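You operate a simulated robot arm through the tools that you are given. There is no shell and no other tool. Be economical: measure what you need, move in short steps, check, and stop when the job is done.

Carry out the task below with a simulated two-armed robot. There is one attempt and no reset: what you move stays moved.

JOB
Shelf lights: STOCK and COOK on, LAMPS off, dimmer to 2.

It is judged by the outcome, as a careful person would: the job done as asked, and still so three seconds after it is handed in. It fails if anything else is knocked over, pushed out of place, dropped, spilled or broken.

ROBOT AND FRAMES
Two 6-joint arms with fingered hands on one trunk, on a base that drives. Base frame: it is fixed to the floor where the robot stands at the start and does not move with it; the origin is under the middle of the robot, x ahead of it, y to its left, z up. Readings come in m, rad, newtons and seconds.
The left shoulder is at the start at [0.095, 0.157, 1.261], the right one opposite. With the tool pointing down near the work surface each hand reaches from about 0.46 to 0.74 m from the robot's upright axis, wherever it stands, measured 20 degrees to its own side. Places, roughly: cook switch [0.8, 0, 1.2]; dimmer dial [0.8, 0, 1.1]; lamps switch [0.8, 0, 1.3]; stock switch [0.8, 0, 1.3]. Payload 4 kg a hand.
Tool frame (each hand has its own): the origin (TCP) lies between the finger pads and is the grasp point; the fingertips stand 0.026 m ahead of it; z points along the fingers, y is the line along which they close. Largest opening 0.132 m; the body of the gripper starts 0.073 m behind the TCP. The gripper is a hand of 3 fingers: y runs from the thumb to the fingers, the wrist lies at [0, 0, -0.224] in the tool frame, and closing takes about 1.5 s.
Orientation is that of the tool frame in the base frame, as a unit quaternion [x, y, z, w]. With the fingers straight down and closing along the base's y, the tool's x points along the base's -x, its y along +y and its z along -z.

CONTROLS
- The arms move only by the tool move_arm. It takes "left_increments", "right_increments" or both (then of equal length, played together; a hand with none holds still); each is a list of rows, each a list of 2 entries, a list of its own where there are three numbers: the turn, a rotation vector about the base's x, y, z in rad, then the shift along the base's x, y, z in m. In form: [[[ax, ay, az], [dx, dy, dz]], ...]. A call has 1 to 12 rows; each row is the pose to reach, as a shift and turn from the pose commanded when the call began. "left_grip" and "right_grip" are, for a hand that has rows, the closure, from 0 (fully open) to 1 (shut), set as the call begins (left out, the last holds). Rows are played at 5 a second. More than 0.05 m and 0.15 rad between two rows, or a gripper value outside its range, and nothing of the call is played. Where a pose cannot be reached the arm comes as near as it can. A force on the tool above 40 N (or 10 N above the force at the start of the call, whichever is more), or a blocked arm, ends the call early, and 0.2 s more pass. The fingers move at their own pace (about 0.153 m/s each) and stop on an object; they squeeze with about 22 N. The grip force told is the motor's: it shows also when the fingers shut on nothing. Time passes only in rows, and 0.2 s behind the last, so rows that repeat a pose let the fingers close. It gives the time, the measured TCP pose, the force on the tool (base axes), the opening and the grip force at its end, in the units of the frame above (readings bear some noise), with the torque about the TCP (base axes, N m) and any sound that the robot's microphone picked up.
- Cameras (640 x 400 px; columns grow to the right, rows downward): "scene" is now at [0.173, 0.001, 1.5978]; the picture's right is [-0.01, -1.00, 0.00], its down [-0.40, 0.00, -0.92] and it looks along [0.92, -0.01, -0.40] (base axes); focal length 259 px, centre (320, 200). "left" rides on the left gripper at [-0.062, 0.003, -0.092] in its tool frame; the picture's right is [-0.05, -1.00, 0.00], its down [0.83, -0.04, -0.56] and it looks along [0.55, -0.03, 0.83] (tool axes); focal length 230 px, centre (320, 200). "right" rides on the right gripper at [0.062, 0.003, -0.092] in its tool frame; the picture's right is [-0.05, 1.00, 0.00], its down [-0.83, -0.04, -0.56] and it looks along [-0.55, -0.03, 0.83] (tool axes); focal length 230 px, centre (320, 200). There is no depth. A picture from a camera that has moved, and an enlarged one, comes with that camera's place and axes in the base frame and with its lens.
- snapshot(camera): a new picture of that camera. It takes no simulated time.
- lift_body(by): slides the trunk up (or, below 0, down) by that many m; the arms and the scene camera ride with it, the base frame stays. It gives what a move gives, with no picture.
- drive_base(legs): drives the robot by 1 to 6 legs, each [ahead, turn to the left] in m and rad, along the robot's own axes; the way and the turn of a leg run together, so that a leg with both is an arc; at most 1.5 m and 3.142 rad a leg. The arms and the cameras ride along, it lands a little off, and it stops where it bumps. It gives what a move gives.
- move_fingers(finger1, finger2, thumb_bend, hand): sets how far each is bent, from 0 (flat) to 100 (curled in); at 30 the hand is open as for a grip, at 70 the pads meet at the TCP. One left out holds its place. A second passes; each finger stops where it meets its share of the squeeze, and holds until it gets a number again. A gripper value or a shape takes the hand back. It gives what a move gives, with no picture; readings hold the bend of each and the force on the fingers (four entries, about 0 where the hand has none), thumb and palm.
- grasp_type(shape, hand): the hand has 3 fingers and takes this shape, open, in about a second: jaw (thumb against the fingers, like two jaws); tri (thumb and two fingers); tip (a fingertip pinch); poke (one finger out to press); point (the index stretched); flat (the hand flat); cup (the hand cupped); fist (a fist). The gripper value then closes the fingers along that shape, each until it touches; the sizes above hold for jaw. It gives what a move gives, with no picture.
- aim_head(pan, tilt): turns the head with the scene camera to pan (to the left, within 1.501 rad either way) and tilt (down, from -0.506 to 1.204), counted from straight ahead of the robot. It gives what a move gives.
- enlarge(camera, box): a new picture of the part [left, top, right, bottom] of that camera's present view, enlarged. It takes no simulated time.
- hand_in(): hands the job in; it is judged then, once.

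Go step by step. Nothing tells you exact positions but the pictures and the camera data: compare them with the known pose of the tool, close in by small moves and look again before you grip or let go. The budget is 120 turns and 88 pictures, counting those below and the enlarged ones. Unless the task says otherwise, let go and move clear before handing in, and close with one line.

The tools are called after "Request:" as name(argument=value, ...) on one line, values as JSON. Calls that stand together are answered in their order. move_arm: Moves the arms, as the interface text tells. Its arguments: {"type":"object","properties":{"left_increments":{"type":"array"},"left_grip":{"type":"number"},"right_increments":{"type":"array"},"right_grip":{"type":"number"}},"required":[]} The other tools are called the same way: lift_body (by) slides the trunk up or down; grasp_type (shape, hand) gives the hand a shape; move_fingers (finger1, finger2, thumb_bend, hand) moves the fingers one by one; drive_base (legs) drives the base; aim_head (pan, tilt) turns the head that bears the scene camera; snapshot (camera) takes a picture; enlarge (camera, box) takes an enlarged picture of a part of a camera's view; hand_in () hands the job in.

At the start:

```text
time: 0.0
left_position: [0.5063, 0.1977, 1.4751]
left_ee_rot: [0.0, 1.0, 0.0, -0.001]
left_force: [-0.3, -0.2, -1.1]
left_torque: [0.0, 0.01, 0.0]
left_finger_gap: 0.1317
left_grasp_force: 0.0
left_shape: jaw
left_bend: [30.0, 30.0, 30.0]
left_finger forces: [0.1, 0.0, 0.0, 0.0, 0.0, 0.0]
right_position: [0.4808, -0.207, 1.4288]
right_ee_rot: [0.001, 1.0, 0.0, -0.009]
right_force: [-0.2, 0.2, -0.3]
right_torque: [0.02, 0.05, 0.01]
right_finger_gap: 0.132
right_grasp_force: 0.2
right_shape: jaw
right_bend: [30.0, 30.0, 30.0]
right_finger forces: [0.1, 0.0, 0.0, 0.0, 0.1, 0.0]
trunk travel left (down, up): [-0.796, 0.044]
robot x, y, heading: [0.0038, 0.0, -0.001]
head pan, tilt: [-0.01, 0.391]
```

scene: 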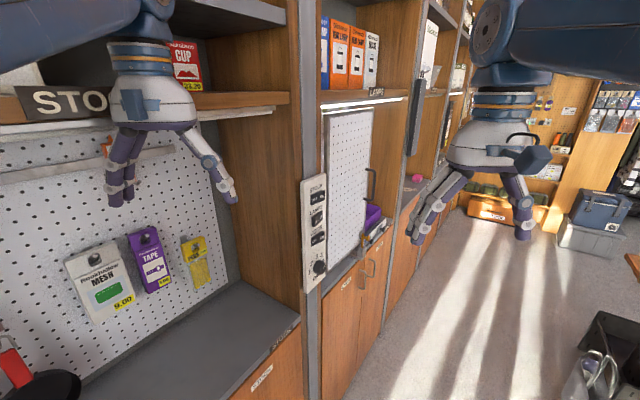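
right: 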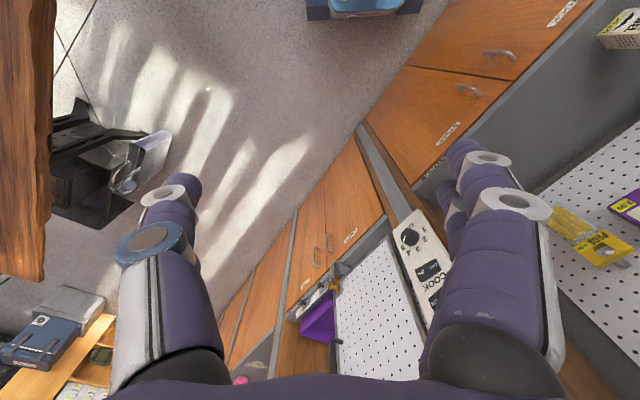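
left: 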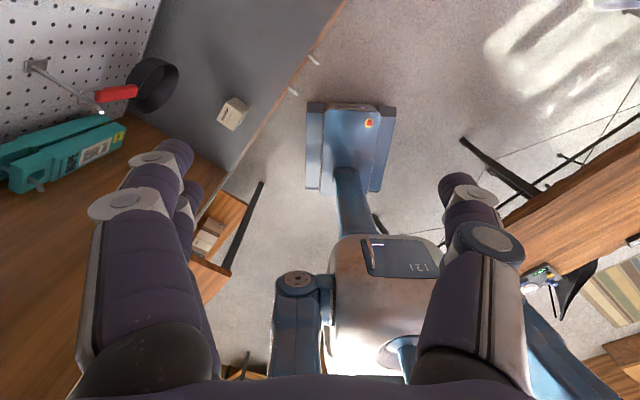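

I see a control strip with three rocker switches and a dial on the upright of the shelf, about straight ahead. I enlarge it first to read its labels and state.

Request:
enlarge(camera="scene", box=[280, 160, 360, 300])

Request:
enlarge(camera="right", box=[370, 200, 470, 340])

```text
2.86 times, centred on (320, 230) of scene
camera zoom: at [0.173, 0.001, 1.5978], right [-0.01, -1.0, 0.0], down [-0.4, 0.0, -0.92], along [0.92, -0.01, -0.4], focal length 739 px, centre (320, 114)
```

zoom: 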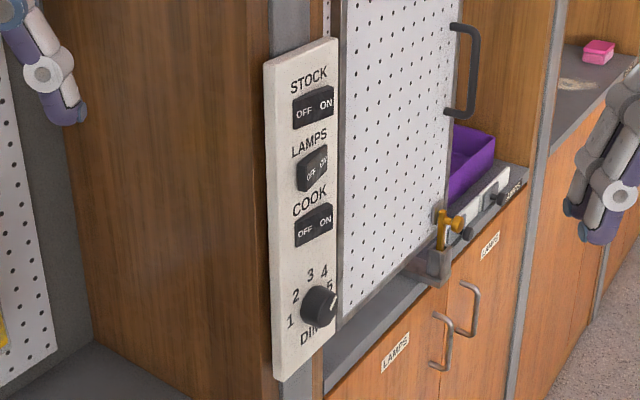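

```text
2.86 times, centred on (420, 270) of right
camera zoom: at [0.4209, -0.2053, 1.5216], right [0.05, 1.0, 0.0], down [0.84, -0.04, 0.54], along [0.54, -0.03, -0.84], focal length 657 px, centre (34, 0)
```

zoom: 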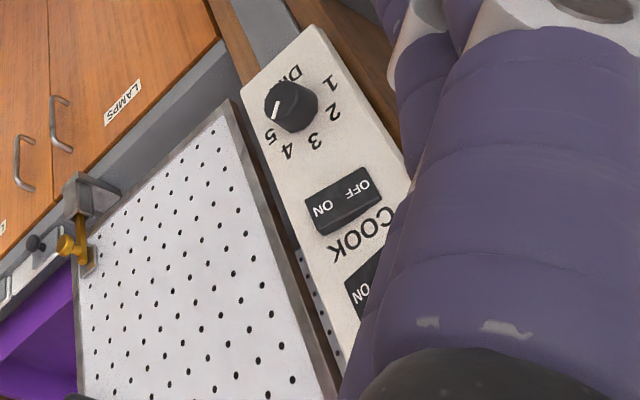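

The switch plate is about 0.8 m ahead, and its face is turned roughly 50° towards the robot's right. STOCK and COOK look off, LAMPS looks on, and the dial points to about 5. I'll swing the right hand to face the plate at a standoff.

Request:
move_arm(right_increments=[[[0.059, -0.121, 0.059], [0.016, 0.004, -0.019]], [[0.117, -0.242, 0.117], [0.032, 0.008, -0.038]], [[0.176, -0.364, 0.176], [0.049, 0.013, -0.057]], [[0.234, -0.485, 0.234], [0.065, 0.017, -0.076]], [[0.293, -0.606, 0.293], [0.081, 0.021, -0.095]], [[0.352, -0.727, 0.352], [0.097, 0.025, -0.114]], [[0.41, -0.848, 0.41], [0.114, 0.03, -0.134]], [[0.469, -0.969, 0.469], [0.13, 0.034, -0.153]], [[0.527, -1.09, 0.527], [0.146, 0.038, -0.172]], [[0.586, -1.212, 0.586], [0.162, 0.042, -0.191]], [[0.644, -1.333, 0.644], [0.179, 0.047, -0.21]], [[0.703, -1.454, 0.703], [0.195, 0.051, -0.229]]])

Request:
grasp_type(hand="right", shape="poke")

Request:
snapshot(camera="right")

Request:
snapshot(camera="scene")

```text
time: 2.6
left_position: [0.4819, 0.1939, 1.4857]
left_ee_rot: [0.0, 1.0, 0.001, 0.008]
left_force: [-0.3, -0.5, 0.0]
left_torque: [0.0, 0.01, 0.0]
left_finger_gap: 0.1321
left_grasp_force: 0.1
left_shape: jaw
left_bend: [30.0, 30.0, 30.0]
left_finger forces: [0.0, 0.0, 0.1, 0.1, 0.0, 0.0]
right_position: [0.5258, -0.2113, 1.1292]
right_ee_rot: [-0.289, 0.65, 0.319, 0.627]
right_force: [-0.7, -0.4, -0.3]
right_torque: [0.01, -0.02, -0.02]
right_finger_gap: 0.1322
right_grasp_force: 0.1
right_shape: jaw
right_bend: [30.0, 30.0, 30.0]
right_finger forces: [0.0, 0.0, 0.0, 0.0, 0.0, 0.1]
right hand out of reach, approached as far as the arm can: row 1, 2, 3, 4, 5, 6, 7, 8, 9, 10, 11, 12
trunk travel left (down, up): [-0.796, 0.044]
robot x, y, heading: [0.0017, 0.0061, -0.005]
head pan, tilt: [-0.01, 0.391]
```

```text
time: 3.5
left_position: [0.4804, 0.1979, 1.4858]
left_ee_rot: [0.0, 1.0, -0.001, 0.008]
left_force: [0.8, -0.1, 0.4]
left_torque: [0.0, -0.02, -0.03]
left_finger_gap: 0.1319
left_grasp_force: 0.1
left_shape: jaw
left_bend: [30.0, 30.0, 30.0]
left_finger forces: [0.0, 0.0, 0.1, 0.0, 0.1, 0.0]
right_position: [0.5242, -0.2096, 1.13]
right_ee_rot: [-0.295, 0.65, 0.315, 0.625]
right_force: [0.5, 0.2, 0.1]
right_torque: [0.0, 0.02, 0.0]
right_finger_gap: 0.0
right_grasp_force: 0.1
right_shape: poke
right_bend: [100.0, 100.0, 45.0]
right_finger forces: [0.0, 0.1, 0.0, 0.1, 0.1, 0.0]
trunk travel left (down, up): [-0.796, 0.044]
robot x, y, heading: [-0.0004, 0.0006, -0.001]
head pan, tilt: [-0.01, 0.391]
```

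```text
82 pictures are left
camera right: at [0.4614, -0.2807, 1.0707], right [-0.77, 0.63, 0.09], down [-0.28, -0.47, 0.84], along [0.57, 0.62, 0.54], focal length 230 px, centre (320, 200)
```

right: 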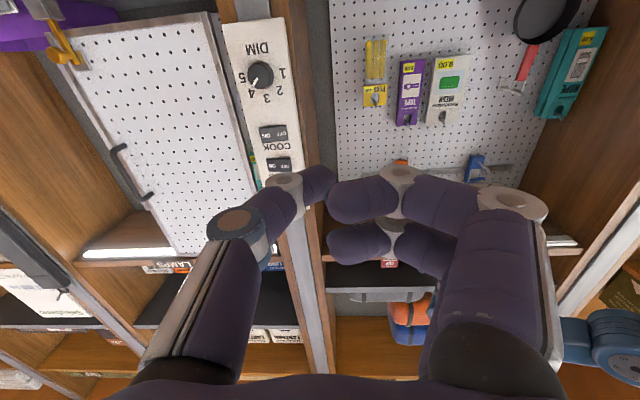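

```text
81 pictures are left
camera scene: at [0.1727, 0.0014, 1.5978], right [-0.01, -1.0, 0.0], down [-0.4, 0.0, -0.92], along [0.92, -0.01, -0.4], focal length 259 px, centre (320, 200)
```

scene: 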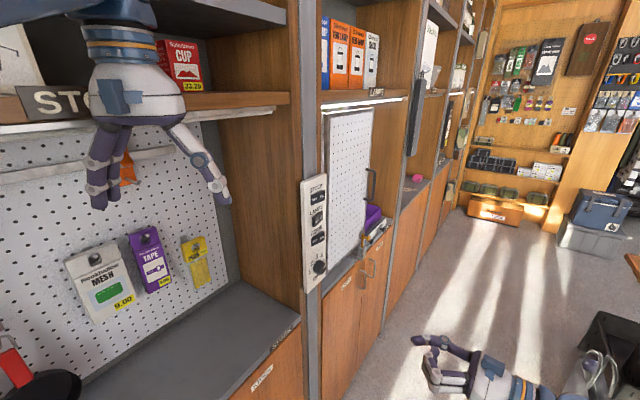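

The hand now faces the plate, and the dial triangulates consistently at about (0.82, -0.005, 1.095). The poke shape leaves only a bent digit out, so I'll try "point" and move closer to see whether that area is reachable.

Request:
grasp_type(hand="right", shape="point")

Request:
move_arm(right_increments=[[[0, 0, 0], [0.03, 0.01, 0.015]], [[0, 0, 0], [0.06, 0.02, 0.03]], [[0, 0, 0], [0.09, 0.03, 0.045]]])

Request:
snapshot(camera="right")

Request:
snapshot(camera="scene")

```text
time: 4.4
left_position: [0.4806, 0.1966, 1.4844]
left_ee_rot: [0.0, 1.0, 0.0, 0.008]
left_force: [0.3, 0.2, 0.4]
left_torque: [0.03, 0.0, 0.01]
left_finger_gap: 0.1317
left_grasp_force: 0.2
left_shape: jaw
left_bend: [30.0, 30.0, 30.0]
left_finger forces: [0.1, 0.1, 0.1, 0.1, 0.1, 0.0]
right_position: [0.5248, -0.2098, 1.13]
right_ee_rot: [-0.295, 0.65, 0.315, 0.626]
right_force: [-0.1, -0.7, -0.1]
right_torque: [-0.02, -0.01, 0.03]
right_finger_gap: 0.0001
right_grasp_force: 0.0
right_shape: point
right_bend: [24.0, 100.0, 48.0]
right_finger forces: [0.0, 0.1, 0.0, 0.1, 0.0, 0.0]
trunk travel left (down, up): [-0.796, 0.044]
robot x, y, heading: [-0.0001, 0.0008, -0.0]
head pan, tilt: [-0.01, 0.391]
```

```text
time: 5.2
left_position: [0.4819, 0.1977, 1.4849]
left_ee_rot: [0.0, 1.0, 0.0, 0.008]
left_force: [0.1, 0.5, 1.0]
left_torque: [-0.04, 0.01, 0.02]
left_finger_gap: 0.132
left_grasp_force: 0.0
left_shape: jaw
left_bend: [30.0, 30.0, 30.0]
left_finger forces: [0.2, 0.0, 0.1, 0.0, 0.0, 0.1]
right_position: [0.521, -0.2032, 1.1368]
right_ee_rot: [-0.296, 0.644, 0.318, 0.63]
right_force: [0.2, 0.6, 0.9]
right_torque: [-0.02, 0.05, 0.0]
right_finger_gap: 0.0001
right_grasp_force: 0.1
right_shape: point
right_bend: [24.0, 100.0, 48.0]
right_finger forces: [0.1, 0.0, 0.1, 0.0, 0.0, 0.0]
right hand out of reach, approached as far as the arm can: row 1, 2, 3
trunk travel left (down, up): [-0.796, 0.044]
robot x, y, heading: [-0.0014, 0.003, 0.003]
head pan, tilt: [-0.01, 0.391]
```

```text
80 pictures are left
camera right: at [0.4588, -0.2735, 1.0754], right [-0.78, 0.62, 0.09], down [-0.29, -0.48, 0.83], along [0.56, 0.62, 0.55], focal length 230 px, centre (320, 200)
```

right: 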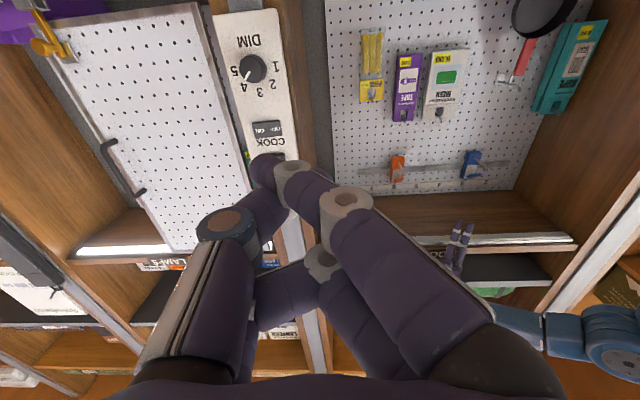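

```text
79 pictures are left
camera scene: at [0.173, 0.0008, 1.5978], right [-0.01, -1.0, 0.0], down [-0.4, 0.0, -0.92], along [0.92, -0.01, -0.4], focal length 259 px, centre (320, 200)
```

scene: 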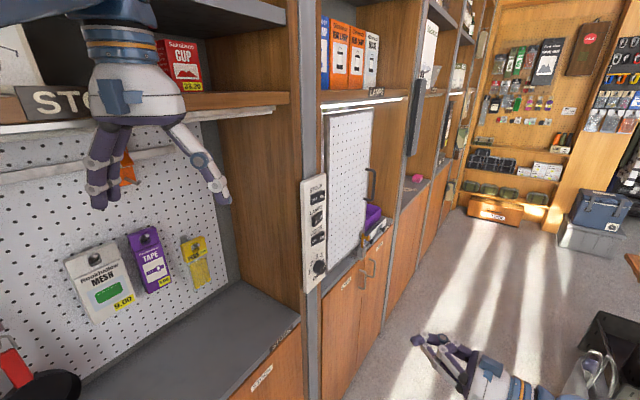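

Straight reach in this orientation is limited, so I'd rather drive to face the plate squarely. I need to check the surroundings for obstacles first, because a table seems to stand on the right.

Request:
aim_head(pan=-1.2, tilt=0.7)

Request:
snapshot(camera="scene")

Request:
snapshot(camera="left")

```text
time: 6.6
left_position: [0.48, 0.1973, 1.4846]
left_ee_rot: [0.0, 1.0, 0.0, 0.008]
left_force: [0.3, -0.3, 0.7]
left_torque: [0.02, 0.0, 0.01]
left_finger_gap: 0.1319
left_grasp_force: 0.1
left_shape: jaw
left_bend: [30.0, 30.0, 30.0]
left_finger forces: [0.0, 0.0, 0.1, 0.0, 0.0, 0.1]
right_position: [0.5213, -0.2022, 1.1374]
right_ee_rot: [-0.297, 0.643, 0.318, 0.63]
right_force: [0.1, -0.1, -0.6]
right_torque: [-0.03, 0.04, 0.0]
right_finger_gap: 0.0
right_grasp_force: 0.2
right_shape: point
right_bend: [24.0, 100.0, 49.0]
right_finger forces: [0.1, 0.0, 0.1, 0.1, 0.1, 0.1]
trunk travel left (down, up): [-0.796, 0.044]
robot x, y, heading: [-0.0011, 0.0024, -0.0]
head pan, tilt: [-1.201, 0.7]
```

```text
78 pictures are left
camera scene: at [0.1105, -0.0773, 1.5714], right [-0.93, -0.36, 0.02], down [-0.25, 0.6, -0.76], along [0.26, -0.71, -0.65], focal length 259 px, centre (320, 200)
```

scene: 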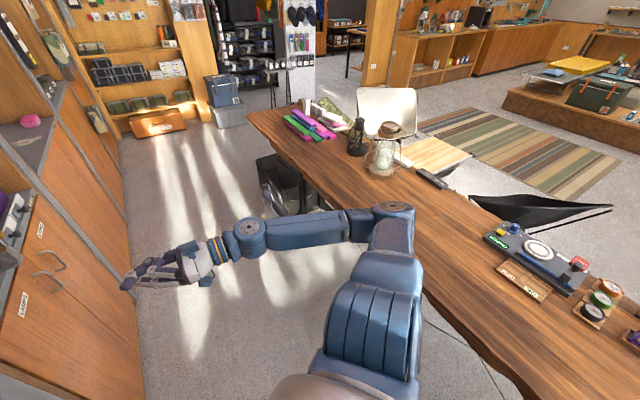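

```text
77 pictures are left
camera left: at [0.5416, 0.1995, 1.5775], right [0.05, -1.0, 0.0], down [-0.84, -0.04, 0.54], along [-0.54, -0.03, -0.84], focal length 230 px, centre (320, 200)
```

left: 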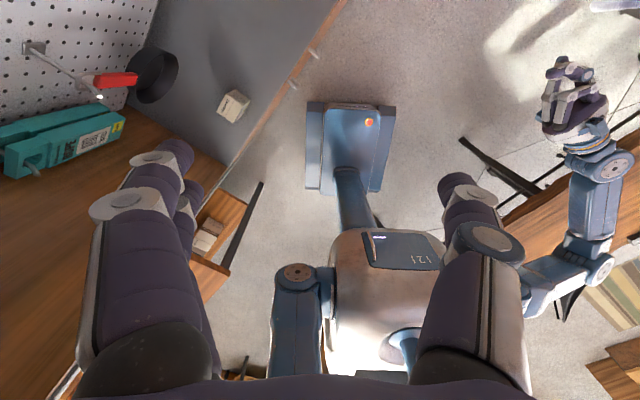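

The robot stands in an aisle about 1 m wide, with the shelf on the left and the table on the right, so driving room is tight. I'll probe what limits the right arm with a small move in another direction.

Request:
move_arm(right_increments=[[[0, 0, 0], [0.03, -0.03, 0.0]], [[0, 0, 0], [0.06, -0.06, 0.0]]])

Request:
move_arm(right_increments=[[[0, 0, 0], [0.02, 0.0, 0.04]], [[0, 0, 0], [0.04, 0.0, 0.08]], [[0, 0, 0], [0.06, 0.0, 0.12]]])

Request:
snapshot(camera="scene")

```text
time: 7.2
left_position: [0.4802, 0.1969, 1.4847]
left_ee_rot: [0.0, 1.0, 0.0, 0.008]
left_force: [-1.0, -0.7, -0.5]
left_torque: [-0.03, 0.0, -0.01]
left_finger_gap: 0.1319
left_grasp_force: 0.1
left_shape: jaw
left_bend: [30.0, 30.0, 30.0]
left_finger forces: [0.0, 0.0, 0.1, 0.0, 0.0, 0.0]
right_position: [0.5236, -0.2106, 1.1234]
right_ee_rot: [-0.292, 0.646, 0.322, 0.627]
right_force: [-0.4, 0.2, 0.6]
right_torque: [0.01, 0.05, -0.01]
right_finger_gap: 0.0
right_grasp_force: 0.0
right_shape: point
right_bend: [24.0, 100.0, 49.0]
right_finger forces: [0.1, 0.0, 0.0, 0.1, 0.1, 0.0]
right hand out of reach, approached as far as the arm can: row 1, 2
trunk travel left (down, up): [-0.796, 0.044]
robot x, y, heading: [0.0031, 0.0006, -0.004]
head pan, tilt: [-1.201, 0.7]
```

```text
time: 8.0
left_position: [0.4811, 0.1977, 1.4845]
left_ee_rot: [0.0, 1.0, 0.0, 0.008]
left_force: [-0.1, 0.0, 0.9]
left_torque: [-0.01, -0.01, -0.01]
left_finger_gap: 0.1319
left_grasp_force: 0.0
left_shape: jaw
left_bend: [30.0, 30.0, 30.0]
left_finger forces: [0.0, 0.0, 0.0, 0.0, 0.0, 0.1]
right_position: [0.5216, -0.204, 1.1362]
right_ee_rot: [-0.295, 0.645, 0.318, 0.629]
right_force: [-0.4, -0.2, 0.3]
right_torque: [-0.01, 0.03, 0.01]
right_finger_gap: 0.0
right_grasp_force: 0.1
right_shape: point
right_bend: [23.0, 100.0, 49.0]
right_finger forces: [0.0, 0.1, 0.0, 0.1, 0.0, 0.0]
right hand out of reach, approached as far as the arm can: row 1, 2, 3
trunk travel left (down, up): [-0.796, 0.044]
robot x, y, heading: [0.0037, 0.0013, -0.001]
head pan, tilt: [-1.201, 0.7]
```

```text
76 pictures are left
camera scene: at [0.1104, -0.0774, 1.5714], right [-0.93, -0.36, 0.02], down [-0.25, 0.6, -0.76], along [0.26, -0.71, -0.65], focal length 259 px, centre (320, 200)
```

scene: 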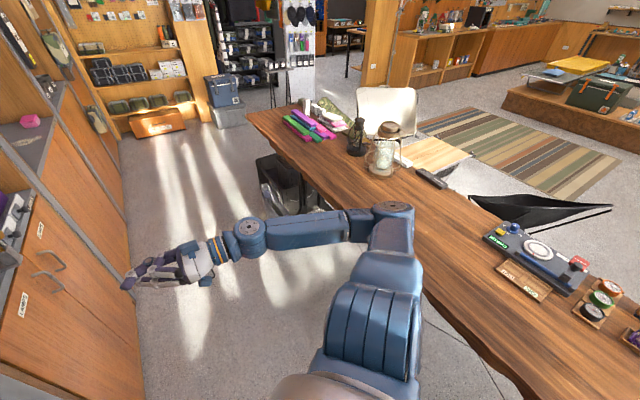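

The arm seems stuck at a joint limit with the hand yawed this far left. I'll turn it back towards straight ahead while moving forward, to learn which poses it can reach.

Request:
move_arm(right_increments=[[[0, 0, -0.14], [0.0, 0.0, 0.0]], [[0, 0, -0.28], [0.0, 0.0, 0.01]], [[0, 0, -0.42], [0.0, 0.0, 0.02]], [[0, 0, -0.56], [0.02, 0.0, 0.03]], [[0, 0, -0.7], [0.04, 0.0, 0.04]], [[0, 0, -0.8], [0.06, 0.0, 0.05]]])

Request:
snapshot(camera="scene")

```text
time: 9.4
left_position: [0.4808, 0.1975, 1.485]
left_ee_rot: [0.0, 1.0, 0.0, 0.007]
left_force: [0.0, -0.2, -1.0]
left_torque: [0.03, -0.02, 0.0]
left_finger_gap: 0.132
left_grasp_force: 0.0
left_shape: jaw
left_bend: [30.0, 30.0, 30.0]
left_finger forces: [0.1, 0.0, 0.0, 0.0, 0.1, 0.1]
right_position: [0.5378, -0.2571, 1.1518]
right_ee_rot: [-0.073, 0.754, 0.063, 0.65]
right_force: [-0.1, -0.1, 0.2]
right_torque: [0.04, 0.0, -0.01]
right_finger_gap: 0.0
right_grasp_force: 0.0
right_shape: point
right_bend: [23.0, 100.0, 49.0]
right_finger forces: [0.1, 0.1, 0.0, 0.0, 0.0, 0.0]
right hand out of reach, approached as far as the arm can: row 1, 2, 3, 4, 5, 6
trunk travel left (down, up): [-0.796, 0.044]
robot x, y, heading: [0.0009, 0.0011, 0.001]
head pan, tilt: [-1.201, 0.7]
```

```text
75 pictures are left
camera scene: at [0.1107, -0.0765, 1.5714], right [-0.93, -0.36, 0.02], down [-0.25, 0.6, -0.76], along [0.26, -0.71, -0.65], focal length 259 px, centre (320, 200)
```

scene: 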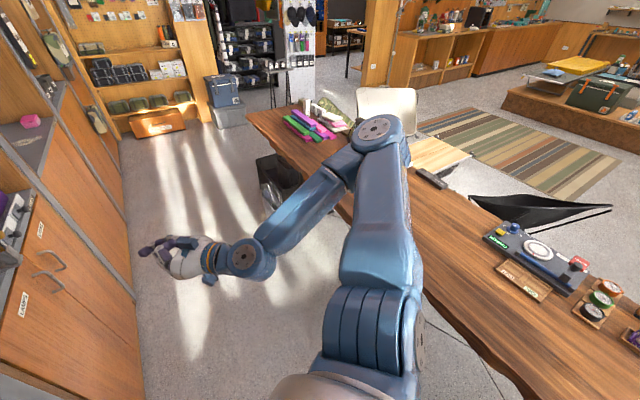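

The elbow is raised and the wrist looks limited in pitching up. I'll lower the trunk by 0.2 m so that the plate sits at or above shoulder height, then retry.

Request:
lift_body(by=-0.2)

Request:
move_arm(right_increments=[[[0, 0, 0], [0.02, 0.0, 0.03]], [[0, 0, 0], [0.04, 0.0, 0.06]], [[0, 0, 0], [0.06, 0.0, 0.09]], [[0, 0, 0], [0.07, 0.0, 0.12]], [[0, 0, 0], [0.08, 0.0, 0.15]]])

Request:
snapshot(camera="scene")

```text
time: 11.6
left_position: [0.4795, 0.1963, 1.2843]
left_ee_rot: [0.0, 1.0, 0.001, 0.008]
left_force: [0.0, 0.5, -0.3]
left_torque: [-0.01, 0.0, 0.0]
left_finger_gap: 0.1321
left_grasp_force: 0.1
left_shape: jaw
left_bend: [30.0, 30.0, 30.0]
left_finger forces: [0.0, 0.0, 0.0, 0.0, 0.1, 0.0]
right_position: [0.5369, -0.2584, 0.9507]
right_ee_rot: [-0.074, 0.754, 0.063, 0.649]
right_force: [0.9, -0.4, 0.2]
right_torque: [-0.02, -0.01, -0.03]
right_finger_gap: 0.0001
right_grasp_force: 0.2
right_shape: point
right_bend: [23.0, 100.0, 49.0]
right_finger forces: [0.0, 0.0, 0.0, 0.0, 0.0, 0.0]
trunk travel left (down, up): [-0.596, 0.244]
robot x, y, heading: [0.0041, 0.002, 0.003]
head pan, tilt: [-1.201, 0.7]
```

```text
time: 12.8
left_position: [0.4803, 0.1992, 1.2846]
left_ee_rot: [0.0, 1.0, 0.0, 0.007]
left_force: [-0.4, 0.0, 0.2]
left_torque: [-0.03, -0.01, -0.01]
left_finger_gap: 0.132
left_grasp_force: 0.0
left_shape: jaw
left_bend: [30.0, 30.0, 30.0]
left_finger forces: [0.0, 0.0, 0.0, 0.1, 0.0, 0.0]
right_position: [0.6147, -0.2621, 1.0898]
right_ee_rot: [-0.075, 0.76, 0.065, 0.642]
right_force: [-0.1, -0.3, -0.5]
right_torque: [-0.04, 0.02, 0.01]
right_finger_gap: 0.0
right_grasp_force: 0.1
right_shape: point
right_bend: [23.0, 100.0, 49.0]
right_finger forces: [0.0, 0.0, 0.0, 0.0, 0.0, 0.0]
trunk travel left (down, up): [-0.596, 0.244]
robot x, y, heading: [0.0003, 0.0031, 0.007]
head pan, tilt: [-1.201, 0.7]
```

```text
74 pictures are left
camera scene: at [0.1068, -0.0765, 1.3714], right [-0.93, -0.36, 0.02], down [-0.25, 0.6, -0.76], along [0.26, -0.71, -0.65], focal length 259 px, centre (320, 200)
```

scene: 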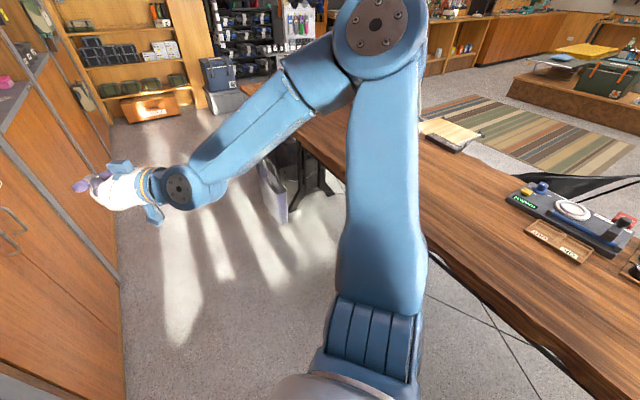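

Lowering the trunk works: the pose is now reachable. Next I'll yaw the hand to face the plate and lift it to switch height.

Request:
move_arm(right_increments=[[[0.015, -0.024, 0.117], [0.008, 0.013, 0.018]], [[0.03, -0.048, 0.233], [0.015, 0.027, 0.037]], [[0.045, -0.073, 0.35], [0.022, 0.04, 0.055]], [[0.059, -0.097, 0.466], [0.03, 0.053, 0.073]], [[0.074, -0.121, 0.583], [0.037, 0.067, 0.092]], [[0.089, -0.145, 0.699], [0.045, 0.08, 0.11]]])

Request:
aim_head(pan=0, tilt=0.2)

Request:
snapshot(camera="scene")

Request:
snapshot(camera="right")

```text
time: 14.2
left_position: [0.481, 0.1978, 1.2843]
left_ee_rot: [0.0, 1.0, 0.0, 0.008]
left_force: [0.3, -0.6, -0.5]
left_torque: [-0.01, 0.02, -0.04]
left_finger_gap: 0.132
left_grasp_force: 0.1
left_shape: jaw
left_bend: [30.0, 30.0, 30.0]
left_finger forces: [0.0, 0.0, 0.0, 0.0, 0.0, 0.0]
right_position: [0.6551, -0.1858, 1.2103]
right_ee_rot: [-0.306, 0.632, 0.311, 0.641]
right_force: [0.0, -1.1, 0.0]
right_torque: [-0.02, -0.01, -0.03]
right_finger_gap: 0.0001
right_grasp_force: 0.2
right_shape: point
right_bend: [23.0, 100.0, 49.0]
right_finger forces: [0.0, 0.0, 0.1, 0.0, 0.0, 0.0]
trunk travel left (down, up): [-0.596, 0.244]
robot x, y, heading: [0.0024, 0.0028, 0.001]
head pan, tilt: [-1.201, 0.7]
```

```text
time: 15.6
left_position: [0.4808, 0.1968, 1.2828]
left_ee_rot: [0.0, 1.0, 0.0, 0.007]
left_force: [0.3, 0.9, 0.5]
left_torque: [-0.03, 0.0, 0.0]
left_finger_gap: 0.1318
left_grasp_force: 0.2
left_shape: jaw
left_bend: [30.0, 30.0, 30.0]
left_finger forces: [0.1, 0.1, 0.1, 0.0, 0.0, 0.0]
right_position: [0.6536, -0.1871, 1.2113]
right_ee_rot: [-0.304, 0.631, 0.31, 0.643]
right_force: [-0.1, 0.5, 0.0]
right_torque: [0.0, 0.02, -0.01]
right_finger_gap: 0.0002
right_grasp_force: 0.0
right_shape: point
right_bend: [23.0, 100.0, 49.0]
right_finger forces: [0.1, 0.1, 0.0, 0.1, 0.0, 0.0]
trunk travel left (down, up): [-0.596, 0.244]
robot x, y, heading: [-0.0017, 0.0053, -0.003]
head pan, tilt: [0.0, 0.201]
```

```text
73 pictures are left
camera scene: at [0.17, 0.0017, 1.4156], right [0.0, -1.0, 0.0], down [-0.22, 0.0, -0.98], along [0.98, 0.0, -0.22], focal length 259 px, centre (320, 200)
```

scene: 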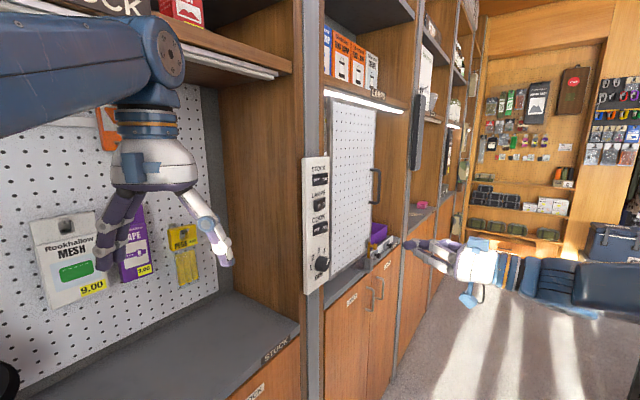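

```text
72 pictures are left
camera right: at [0.5947, -0.2576, 1.1483], right [-0.78, 0.62, 0.05], down [-0.32, -0.47, 0.82], along [0.53, 0.62, 0.57], focal length 230 px, centre (320, 200)
```

right: 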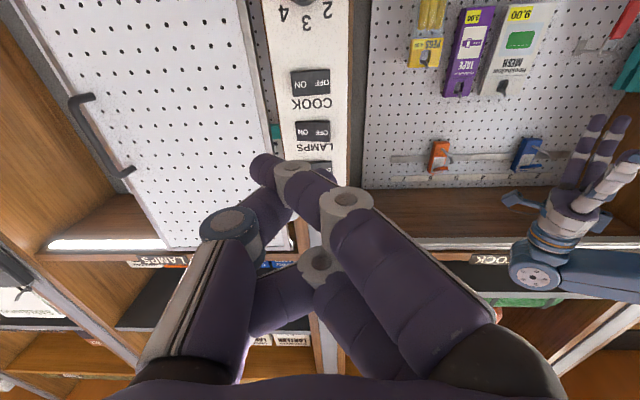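

Lights confirm it: the LAMPS strip is lit and the STOCK strip is dark. I'll enlarge the plate in both cameras for precise triangulation.

Request:
enlarge(camera="scene", box=[270, 150, 370, 300])

Request:
enlarge(camera="right", box=[220, 0, 380, 200])

```text
2.67 times, centred on (320, 225) of scene
camera zoom: at [0.17, 0.0017, 1.4156], right [0.0, -1.0, 0.0], down [-0.22, 0.0, -0.98], along [0.98, 0.0, -0.22], focal length 690 px, centre (320, 133)
```

zoom: 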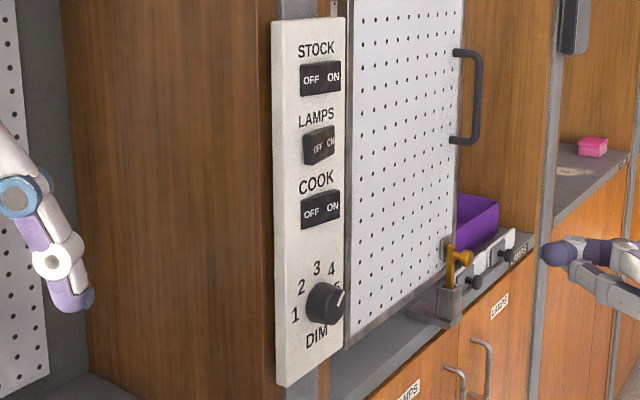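

```text
2.00 times, centred on (300, 100) of right
camera zoom: at [0.5947, -0.2576, 1.1483], right [-0.78, 0.62, 0.05], down [-0.32, -0.47, 0.82], along [0.53, 0.62, 0.57], focal length 460 px, centre (360, 400)
```

zoom: 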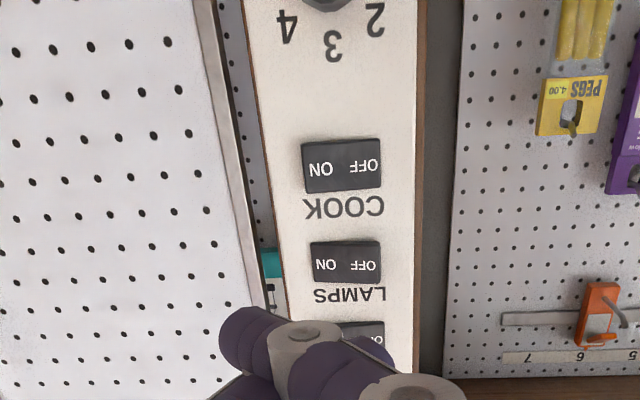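

COOK is at about (0.819, 0.002, 1.194), LAMPS at z 1.258 and STOCK at z 1.323. The plate's inward normal is (0.61, 0.79, 0). Now I need the fingertip's geometry, so I'll enlarge the hand.

Request:
enlarge(camera="scene", box=[390, 200, 550, 310])

Request:
snapshot(camera="left")

```text
3.64 times, centred on (470, 255) of scene
camera zoom: at [0.17, 0.0017, 1.4156], right [0.0, -1.0, 0.0], down [-0.22, 0.0, -0.98], along [0.98, 0.0, -0.22], focal length 940 px, centre (-226, 0)
```

zoom: 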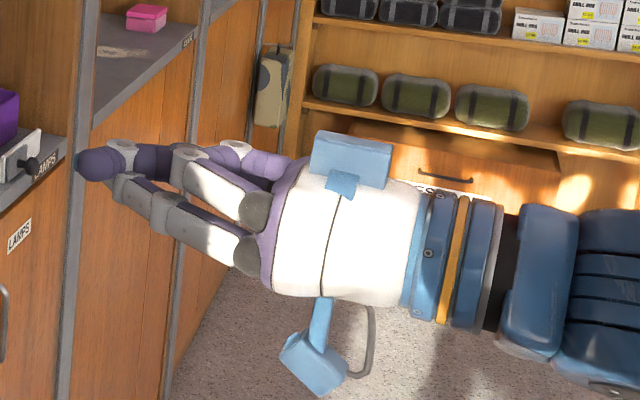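

```text
68 pictures are left
camera left: at [0.5411, 0.1995, 1.3776], right [0.05, -1.0, 0.0], down [-0.84, -0.04, 0.54], along [-0.54, -0.03, -0.84], focal length 230 px, centre (320, 200)
```

left: 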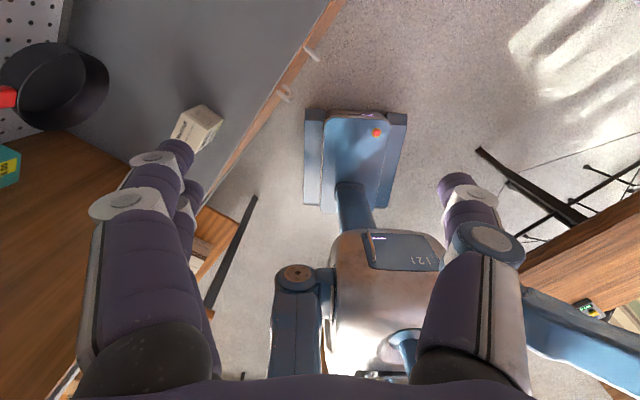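

The "point" finger curls sideways, so I'll use a closed jaw instead, with its tips together on the TCP axis. I'll set that shape and check it.

Request:
grasp_type(hand="right", shape="jaw")

Request:
move_arm(right_grip=1.0, right_increments=[[[0, 0, 0], [0.0, 0.0, 0.0]], [[0, 0, 0], [0.0, 0.0, 0.0]], [[0, 0, 0], [0.0, 0.0, 0.0]], [[0, 0, 0], [0.0, 0.0, 0.0]], [[0, 0, 0], [0.0, 0.0, 0.0]], [[0, 0, 0], [0.0, 0.0, 0.0]]])

Request:
enlarge(camera="scene", box=[390, 200, 550, 310])

Request:
snapshot(camera="right")

```text
time: 16.5
left_position: [0.4804, 0.1969, 1.2836]
left_ee_rot: [0.001, 1.0, 0.0, 0.008]
left_force: [-0.7, 0.5, 0.6]
left_torque: [0.02, 0.04, -0.01]
left_finger_gap: 0.1322
left_grasp_force: 0.0
left_shape: jaw
left_bend: [30.0, 30.0, 30.0]
left_finger forces: [0.1, 0.0, 0.1, 0.0, 0.0, 0.0]
right_position: [0.6538, -0.187, 1.212]
right_ee_rot: [-0.303, 0.63, 0.31, 0.644]
right_force: [-0.1, -0.3, -0.1]
right_torque: [-0.01, 0.0, -0.01]
right_finger_gap: 0.0951
right_grasp_force: 0.0
right_shape: jaw
right_bend: [30.0, 77.0, 31.0]
right_finger forces: [0.0, 0.0, 0.0, 0.0, 0.0, 0.1]
trunk travel left (down, up): [-0.596, 0.244]
robot x, y, heading: [-0.0021, 0.0027, 0.0]
head pan, tilt: [0.0, 0.201]
```

```text
time: 17.9
left_position: [0.4797, 0.1964, 1.2851]
left_ee_rot: [0.0, 1.0, 0.0, 0.008]
left_force: [0.4, -0.5, -0.7]
left_torque: [0.06, 0.0, -0.01]
left_finger_gap: 0.132
left_grasp_force: 0.1
left_shape: jaw
left_bend: [30.0, 30.0, 30.0]
left_finger forces: [0.0, 0.0, 0.0, 0.0, 0.1, 0.1]
right_position: [0.6531, -0.1878, 1.2124]
right_ee_rot: [-0.304, 0.631, 0.311, 0.643]
right_force: [0.3, 0.3, 0.3]
right_torque: [-0.01, 0.02, 0.0]
right_finger_gap: 0.0
right_grasp_force: 22.2
right_shape: jaw
right_bend: [62.0, 74.0, 64.0]
right_finger forces: [0.1, 0.0, 0.1, 0.0, 0.0, 0.0]
trunk travel left (down, up): [-0.596, 0.244]
robot x, y, heading: [0.0046, 0.001, -0.001]
head pan, tilt: [0.0, 0.201]
```

```text
3.64 times, centred on (470, 255) of scene
camera zoom: at [0.17, 0.0018, 1.4156], right [0.0, -1.0, 0.0], down [-0.22, 0.0, -0.98], along [0.98, 0.0, -0.22], focal length 940 px, centre (-226, 0)
```

zoom: 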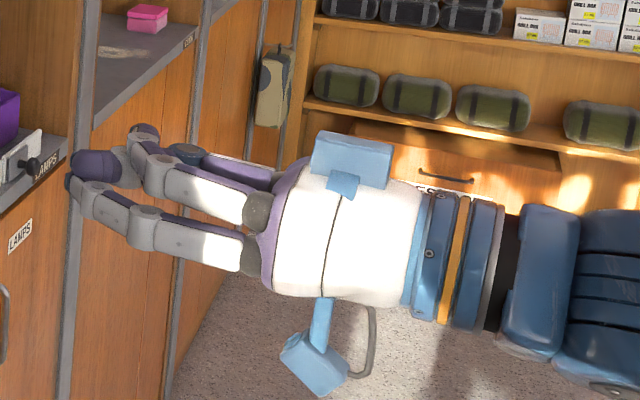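

```text
66 pictures are left
camera right: at [0.5948, -0.2575, 1.1483], right [-0.78, 0.62, 0.05], down [-0.32, -0.47, 0.82], along [0.53, 0.62, 0.57], focal length 230 px, centre (320, 200)
```

right: 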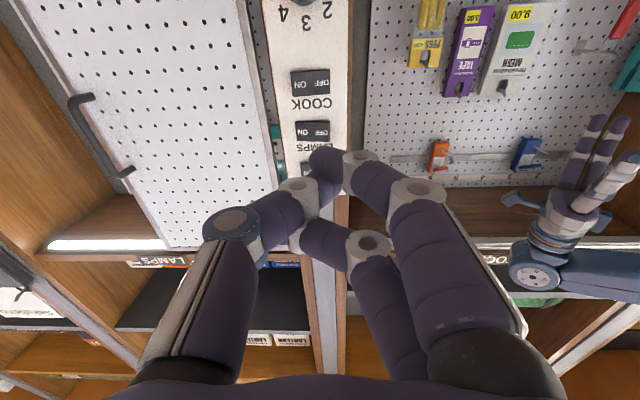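

The closed jaw has three staggered tips. Curling both fingers fully and leaving the thumb near the axis gives one clean pressing tip.

Request:
move_fingers(hand="right", finger1=100, finger2=100, thumb_bend=30)

Request:
enlarge(camera="scene", box=[390, 200, 550, 310])

Request:
snapshot(camera="right")

```text
time: 18.9
left_position: [0.4807, 0.197, 1.2854]
left_ee_rot: [0.0, 1.0, 0.001, 0.007]
left_force: [-0.2, -0.4, 0.0]
left_torque: [0.03, -0.01, -0.01]
left_finger_gap: 0.132
left_grasp_force: 0.1
left_shape: jaw
left_bend: [30.0, 30.0, 30.0]
left_finger forces: [0.0, 0.1, 0.0, 0.0, 0.1, 0.0]
right_position: [0.6547, -0.1871, 1.2111]
right_ee_rot: [-0.304, 0.631, 0.31, 0.643]
right_force: [-1.0, 0.1, -0.9]
right_torque: [0.01, 0.0, 0.01]
right_finger_gap: 0.0155
right_grasp_force: 0.1
right_shape: fingers
right_bend: [85.0, 81.0, 36.0]
right_finger forces: [0.1, 0.0, 0.0, 0.0, 0.1, 0.1]
trunk travel left (down, up): [-0.596, 0.244]
robot x, y, heading: [0.0025, 0.0046, -0.0]
head pan, tilt: [0.0, 0.201]
```

```text
3.64 times, centred on (470, 255) of scene
camera zoom: at [0.17, 0.0018, 1.4156], right [0.0, -1.0, 0.0], down [-0.22, 0.0, -0.98], along [0.98, 0.0, -0.22], focal length 940 px, centre (-226, 0)
```

zoom: 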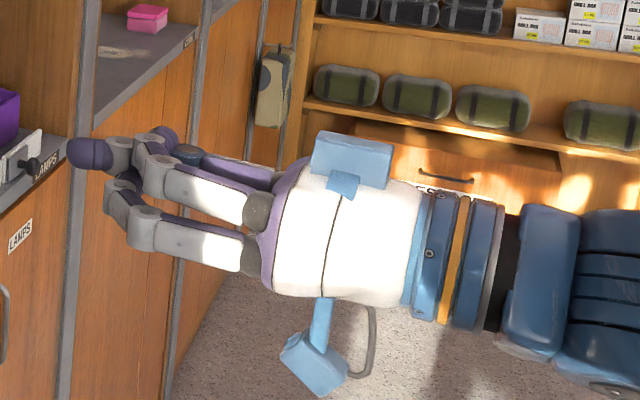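

```text
64 pictures are left
camera right: at [0.5948, -0.2575, 1.1483], right [-0.78, 0.62, 0.05], down [-0.32, -0.47, 0.82], along [0.53, 0.62, 0.57], focal length 230 px, centre (320, 200)
```

right: 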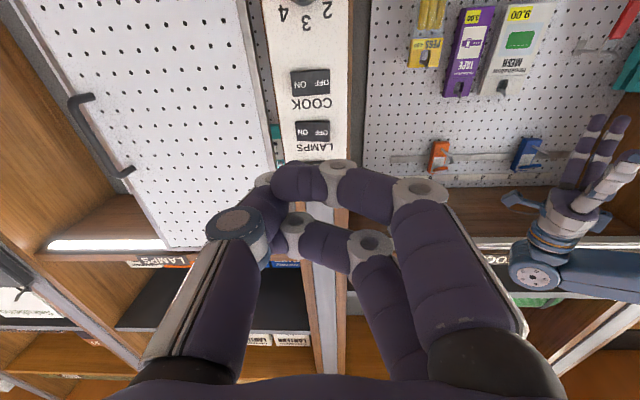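

The fingers were still moving, so I'll let them finish.

Request:
move_fingers(hand="right", finger1=100, finger2=100, thumb_bend=30)

Request:
enlarge(camera="scene", box=[390, 200, 550, 310])

Request:
snapshot(camera="right")

```text
time: 19.9
left_position: [0.4812, 0.1967, 1.2846]
left_ee_rot: [0.0, 1.0, -0.001, 0.007]
left_force: [0.8, 0.1, 0.1]
left_torque: [0.01, -0.04, 0.02]
left_finger_gap: 0.1318
left_grasp_force: 0.0
left_shape: jaw
left_bend: [30.0, 30.0, 30.0]
left_finger forces: [0.1, 0.0, 0.1, 0.1, 0.1, 0.0]
right_position: [0.6557, -0.1871, 1.2116]
right_ee_rot: [-0.304, 0.631, 0.31, 0.643]
right_force: [0.1, 0.1, -0.7]
right_torque: [-0.02, 0.01, 0.0]
right_finger_gap: 0.0186
right_grasp_force: 0.1
right_shape: fingers
right_bend: [87.0, 80.0, 36.0]
right_finger forces: [0.0, 0.0, 0.0, 0.0, 0.1, 0.1]
trunk travel left (down, up): [-0.596, 0.244]
robot x, y, heading: [-0.0023, 0.0074, -0.001]
head pan, tilt: [0.0, 0.201]
```

```text
3.64 times, centred on (470, 255) of scene
camera zoom: at [0.17, 0.0018, 1.4156], right [0.0, -1.0, 0.0], down [-0.22, 0.0, -0.98], along [0.98, 0.0, -0.22], focal length 940 px, centre (-226, 0)
```

zoom: 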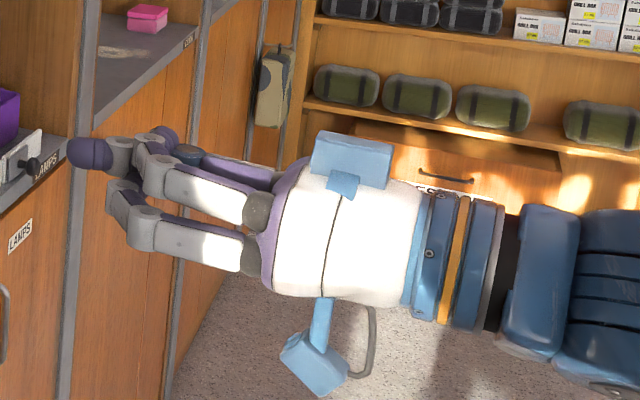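

```text
62 pictures are left
camera right: at [0.5948, -0.2575, 1.1483], right [-0.78, 0.62, 0.05], down [-0.32, -0.47, 0.82], along [0.53, 0.62, 0.57], focal length 230 px, centre (320, 200)
```

right: 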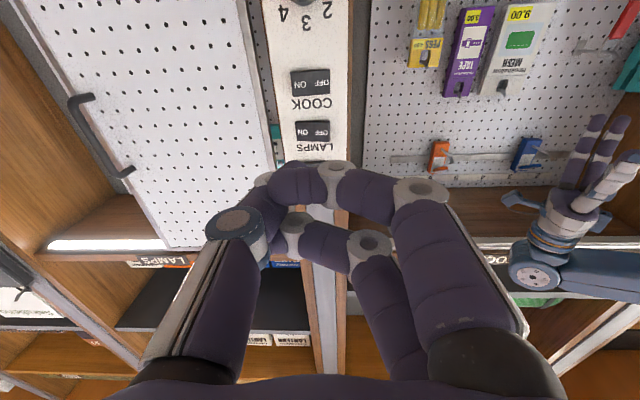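

The thumb is caught on the curled fingers. I'll open the hand, take the poke shape again, then straighten the thumb to 30, which should put a single straight tip at about y = -0.066 in the tool frame.

Request:
grasp_type(hand="right", shape="flat")

Request:
move_fingers(hand="right", finger1=100, finger2=100, thumb_bend=30)

Request:
enlarge(camera="scene", box=[390, 200, 550, 310])

Request:
snapshot(camera="right")

```text
time: 20.8
left_position: [0.4806, 0.1977, 1.285]
left_ee_rot: [0.001, 1.0, 0.0, 0.008]
left_force: [0.6, 0.0, -0.3]
left_torque: [-0.02, -0.01, -0.02]
left_finger_gap: 0.1321
left_grasp_force: 0.2
left_shape: jaw
left_bend: [30.0, 30.0, 30.0]
left_finger forces: [0.0, 0.1, 0.0, 0.1, 0.0, 0.1]
right_position: [0.6541, -0.1879, 1.2115]
right_ee_rot: [-0.304, 0.632, 0.31, 0.643]
right_force: [-0.2, 0.4, -0.6]
right_torque: [0.04, 0.0, 0.0]
right_finger_gap: 0.1262
right_grasp_force: 0.0
right_shape: flat
right_bend: [13.0, 16.0, 16.0]
right_finger forces: [0.1, 0.0, 0.0, 0.0, 0.0, 0.0]
trunk travel left (down, up): [-0.596, 0.244]
robot x, y, heading: [0.0, -0.002, 0.005]
head pan, tilt: [0.0, 0.201]
```

```text
time: 21.8
left_position: [0.4788, 0.1974, 1.2844]
left_ee_rot: [0.0, 1.0, 0.0, 0.009]
left_force: [-0.2, 1.2, -0.5]
left_torque: [-0.02, -0.01, 0.02]
left_finger_gap: 0.132
left_grasp_force: 0.0
left_shape: jaw
left_bend: [30.0, 30.0, 30.0]
left_finger forces: [0.1, 0.1, 0.0, 0.1, 0.0, 0.0]
right_position: [0.6532, -0.1876, 1.2122]
right_ee_rot: [-0.305, 0.631, 0.311, 0.642]
right_force: [-0.5, -0.6, 0.1]
right_torque: [-0.01, -0.04, -0.01]
right_finger_gap: 0.0028
right_grasp_force: 0.0
right_shape: fingers
right_bend: [70.0, 73.0, 38.0]
right_finger forces: [0.0, 0.1, 0.0, 0.0, 0.0, 0.0]
trunk travel left (down, up): [-0.596, 0.244]
robot x, y, heading: [0.0017, -0.0001, 0.0]
head pan, tilt: [0.0, 0.201]
```

```text
3.64 times, centred on (470, 255) of scene
camera zoom: at [0.17, 0.0018, 1.4156], right [0.0, -1.0, 0.0], down [-0.22, 0.0, -0.98], along [0.98, 0.0, -0.22], focal length 940 px, centre (-226, 0)
```

zoom: 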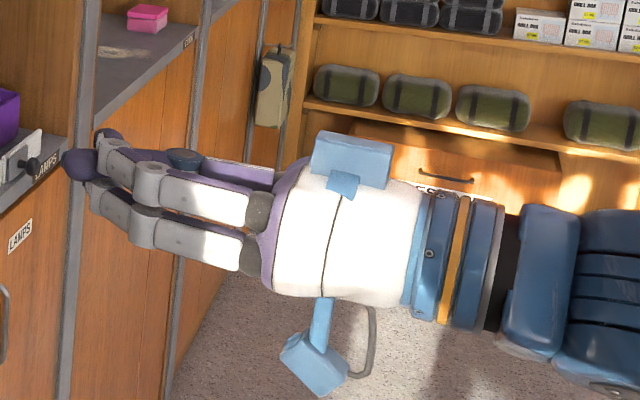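

```text
60 pictures are left
camera right: at [0.5948, -0.2575, 1.1483], right [-0.78, 0.62, 0.05], down [-0.32, -0.47, 0.82], along [0.53, 0.62, 0.57], focal length 230 px, centre (320, 200)
```

right: 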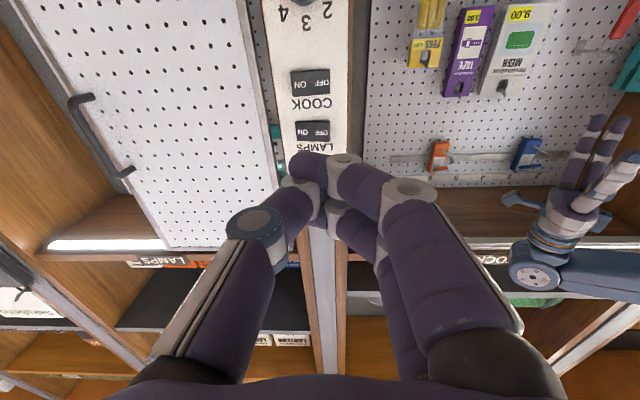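

The digits collide when they move together. I'll open the hand, take the poke shape, and then straighten the thumb alone.

Request:
grasp_type(hand="right", shape="jaw")

Request:
grasp_type(hand="right", shape="poke")

Request:
move_fingers(hand="right", thumb_bend=15)

Request:
enlarge(camera="scene", box=[390, 200, 550, 310])

Request:
snapshot(camera="right")

```text
time: 22.7
left_position: [0.48, 0.1979, 1.284]
left_ee_rot: [0.0, 1.0, 0.0, 0.007]
left_force: [0.2, 0.2, 0.0]
left_torque: [0.01, -0.03, 0.01]
left_finger_gap: 0.1321
left_grasp_force: 0.0
left_shape: jaw
left_bend: [30.0, 30.0, 30.0]
left_finger forces: [0.1, 0.0, 0.1, 0.1, 0.0, 0.1]
right_position: [0.6534, -0.1866, 1.2113]
right_ee_rot: [-0.303, 0.631, 0.31, 0.643]
right_force: [-0.2, -0.1, 0.6]
right_torque: [-0.01, 0.02, 0.0]
right_finger_gap: 0.1321
right_grasp_force: 0.0
right_shape: jaw
right_bend: [30.0, 30.0, 30.0]
right_finger forces: [0.0, 0.1, 0.0, 0.1, 0.0, 0.0]
trunk travel left (down, up): [-0.596, 0.244]
robot x, y, heading: [0.0028, 0.0027, -0.001]
head pan, tilt: [0.0, 0.201]
```

```text
time: 23.6
left_position: [0.4804, 0.1975, 1.285]
left_ee_rot: [0.001, 1.0, 0.0, 0.007]
left_force: [0.4, 0.1, -0.3]
left_torque: [0.01, -0.03, 0.03]
left_finger_gap: 0.1318
left_grasp_force: 0.1
left_shape: jaw
left_bend: [30.0, 30.0, 30.0]
left_finger forces: [0.0, 0.1, 0.1, 0.1, 0.0, 0.0]
right_position: [0.6549, -0.187, 1.2122]
right_ee_rot: [-0.306, 0.631, 0.311, 0.642]
right_force: [-0.5, -0.3, -0.4]
right_torque: [0.0, -0.01, -0.01]
right_finger_gap: 0.0
right_grasp_force: 0.0
right_shape: poke
right_bend: [100.0, 100.0, 45.0]
right_finger forces: [0.0, 0.0, 0.0, 0.1, 0.1, 0.0]
trunk travel left (down, up): [-0.596, 0.244]
robot x, y, heading: [-0.0031, 0.0039, 0.0]
head pan, tilt: [0.0, 0.201]
```

```text
time: 24.6
left_position: [0.4816, 0.1981, 1.2839]
left_ee_rot: [0.0, 1.0, 0.0, 0.009]
left_force: [-0.5, -0.1, 0.2]
left_torque: [0.01, 0.0, 0.03]
left_finger_gap: 0.132
left_grasp_force: 0.0
left_shape: jaw
left_bend: [30.0, 30.0, 30.0]
left_finger forces: [0.0, 0.0, 0.0, 0.0, 0.0, 0.0]
right_position: [0.6543, -0.1869, 1.2123]
right_ee_rot: [-0.303, 0.631, 0.31, 0.644]
right_force: [-1.2, 1.1, 0.8]
right_torque: [0.01, 0.05, 0.01]
right_finger_gap: 0.0908
right_grasp_force: 0.0
right_shape: fingers
right_bend: [100.0, 100.0, 15.0]
right_finger forces: [0.1, 0.1, 0.1, 0.0, 0.0, 0.0]
trunk travel left (down, up): [-0.596, 0.244]
robot x, y, heading: [-0.0002, 0.003, -0.0]
head pan, tilt: [0.0, 0.201]
```

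```text
3.64 times, centred on (470, 255) of scene
camera zoom: at [0.17, 0.0018, 1.4156], right [0.0, -1.0, 0.0], down [-0.22, 0.0, -0.98], along [0.98, 0.0, -0.22], focal length 940 px, centre (-226, 0)
```

zoom: 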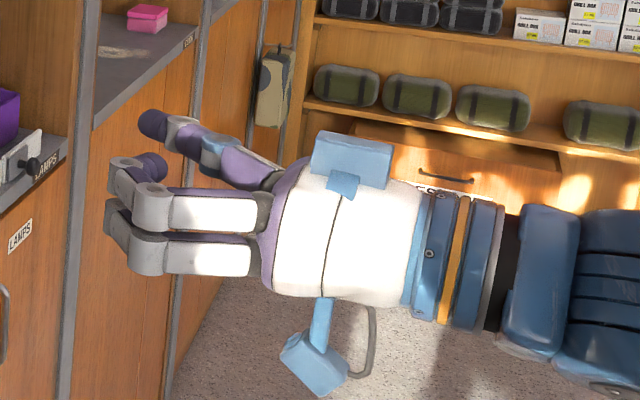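

```text
58 pictures are left
camera right: at [0.5948, -0.2575, 1.1483], right [-0.78, 0.62, 0.05], down [-0.32, -0.47, 0.82], along [0.53, 0.62, 0.57], focal length 230 px, centre (320, 200)
```

right: 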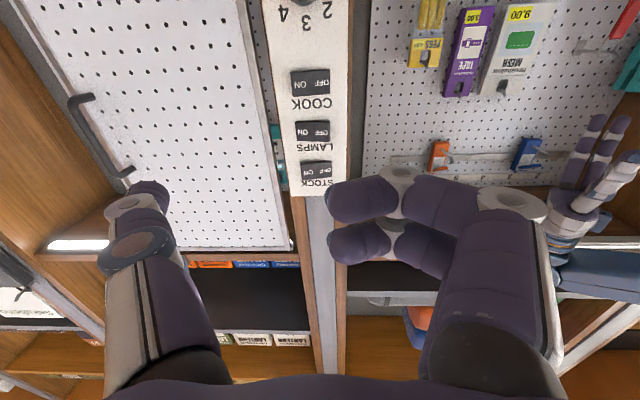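

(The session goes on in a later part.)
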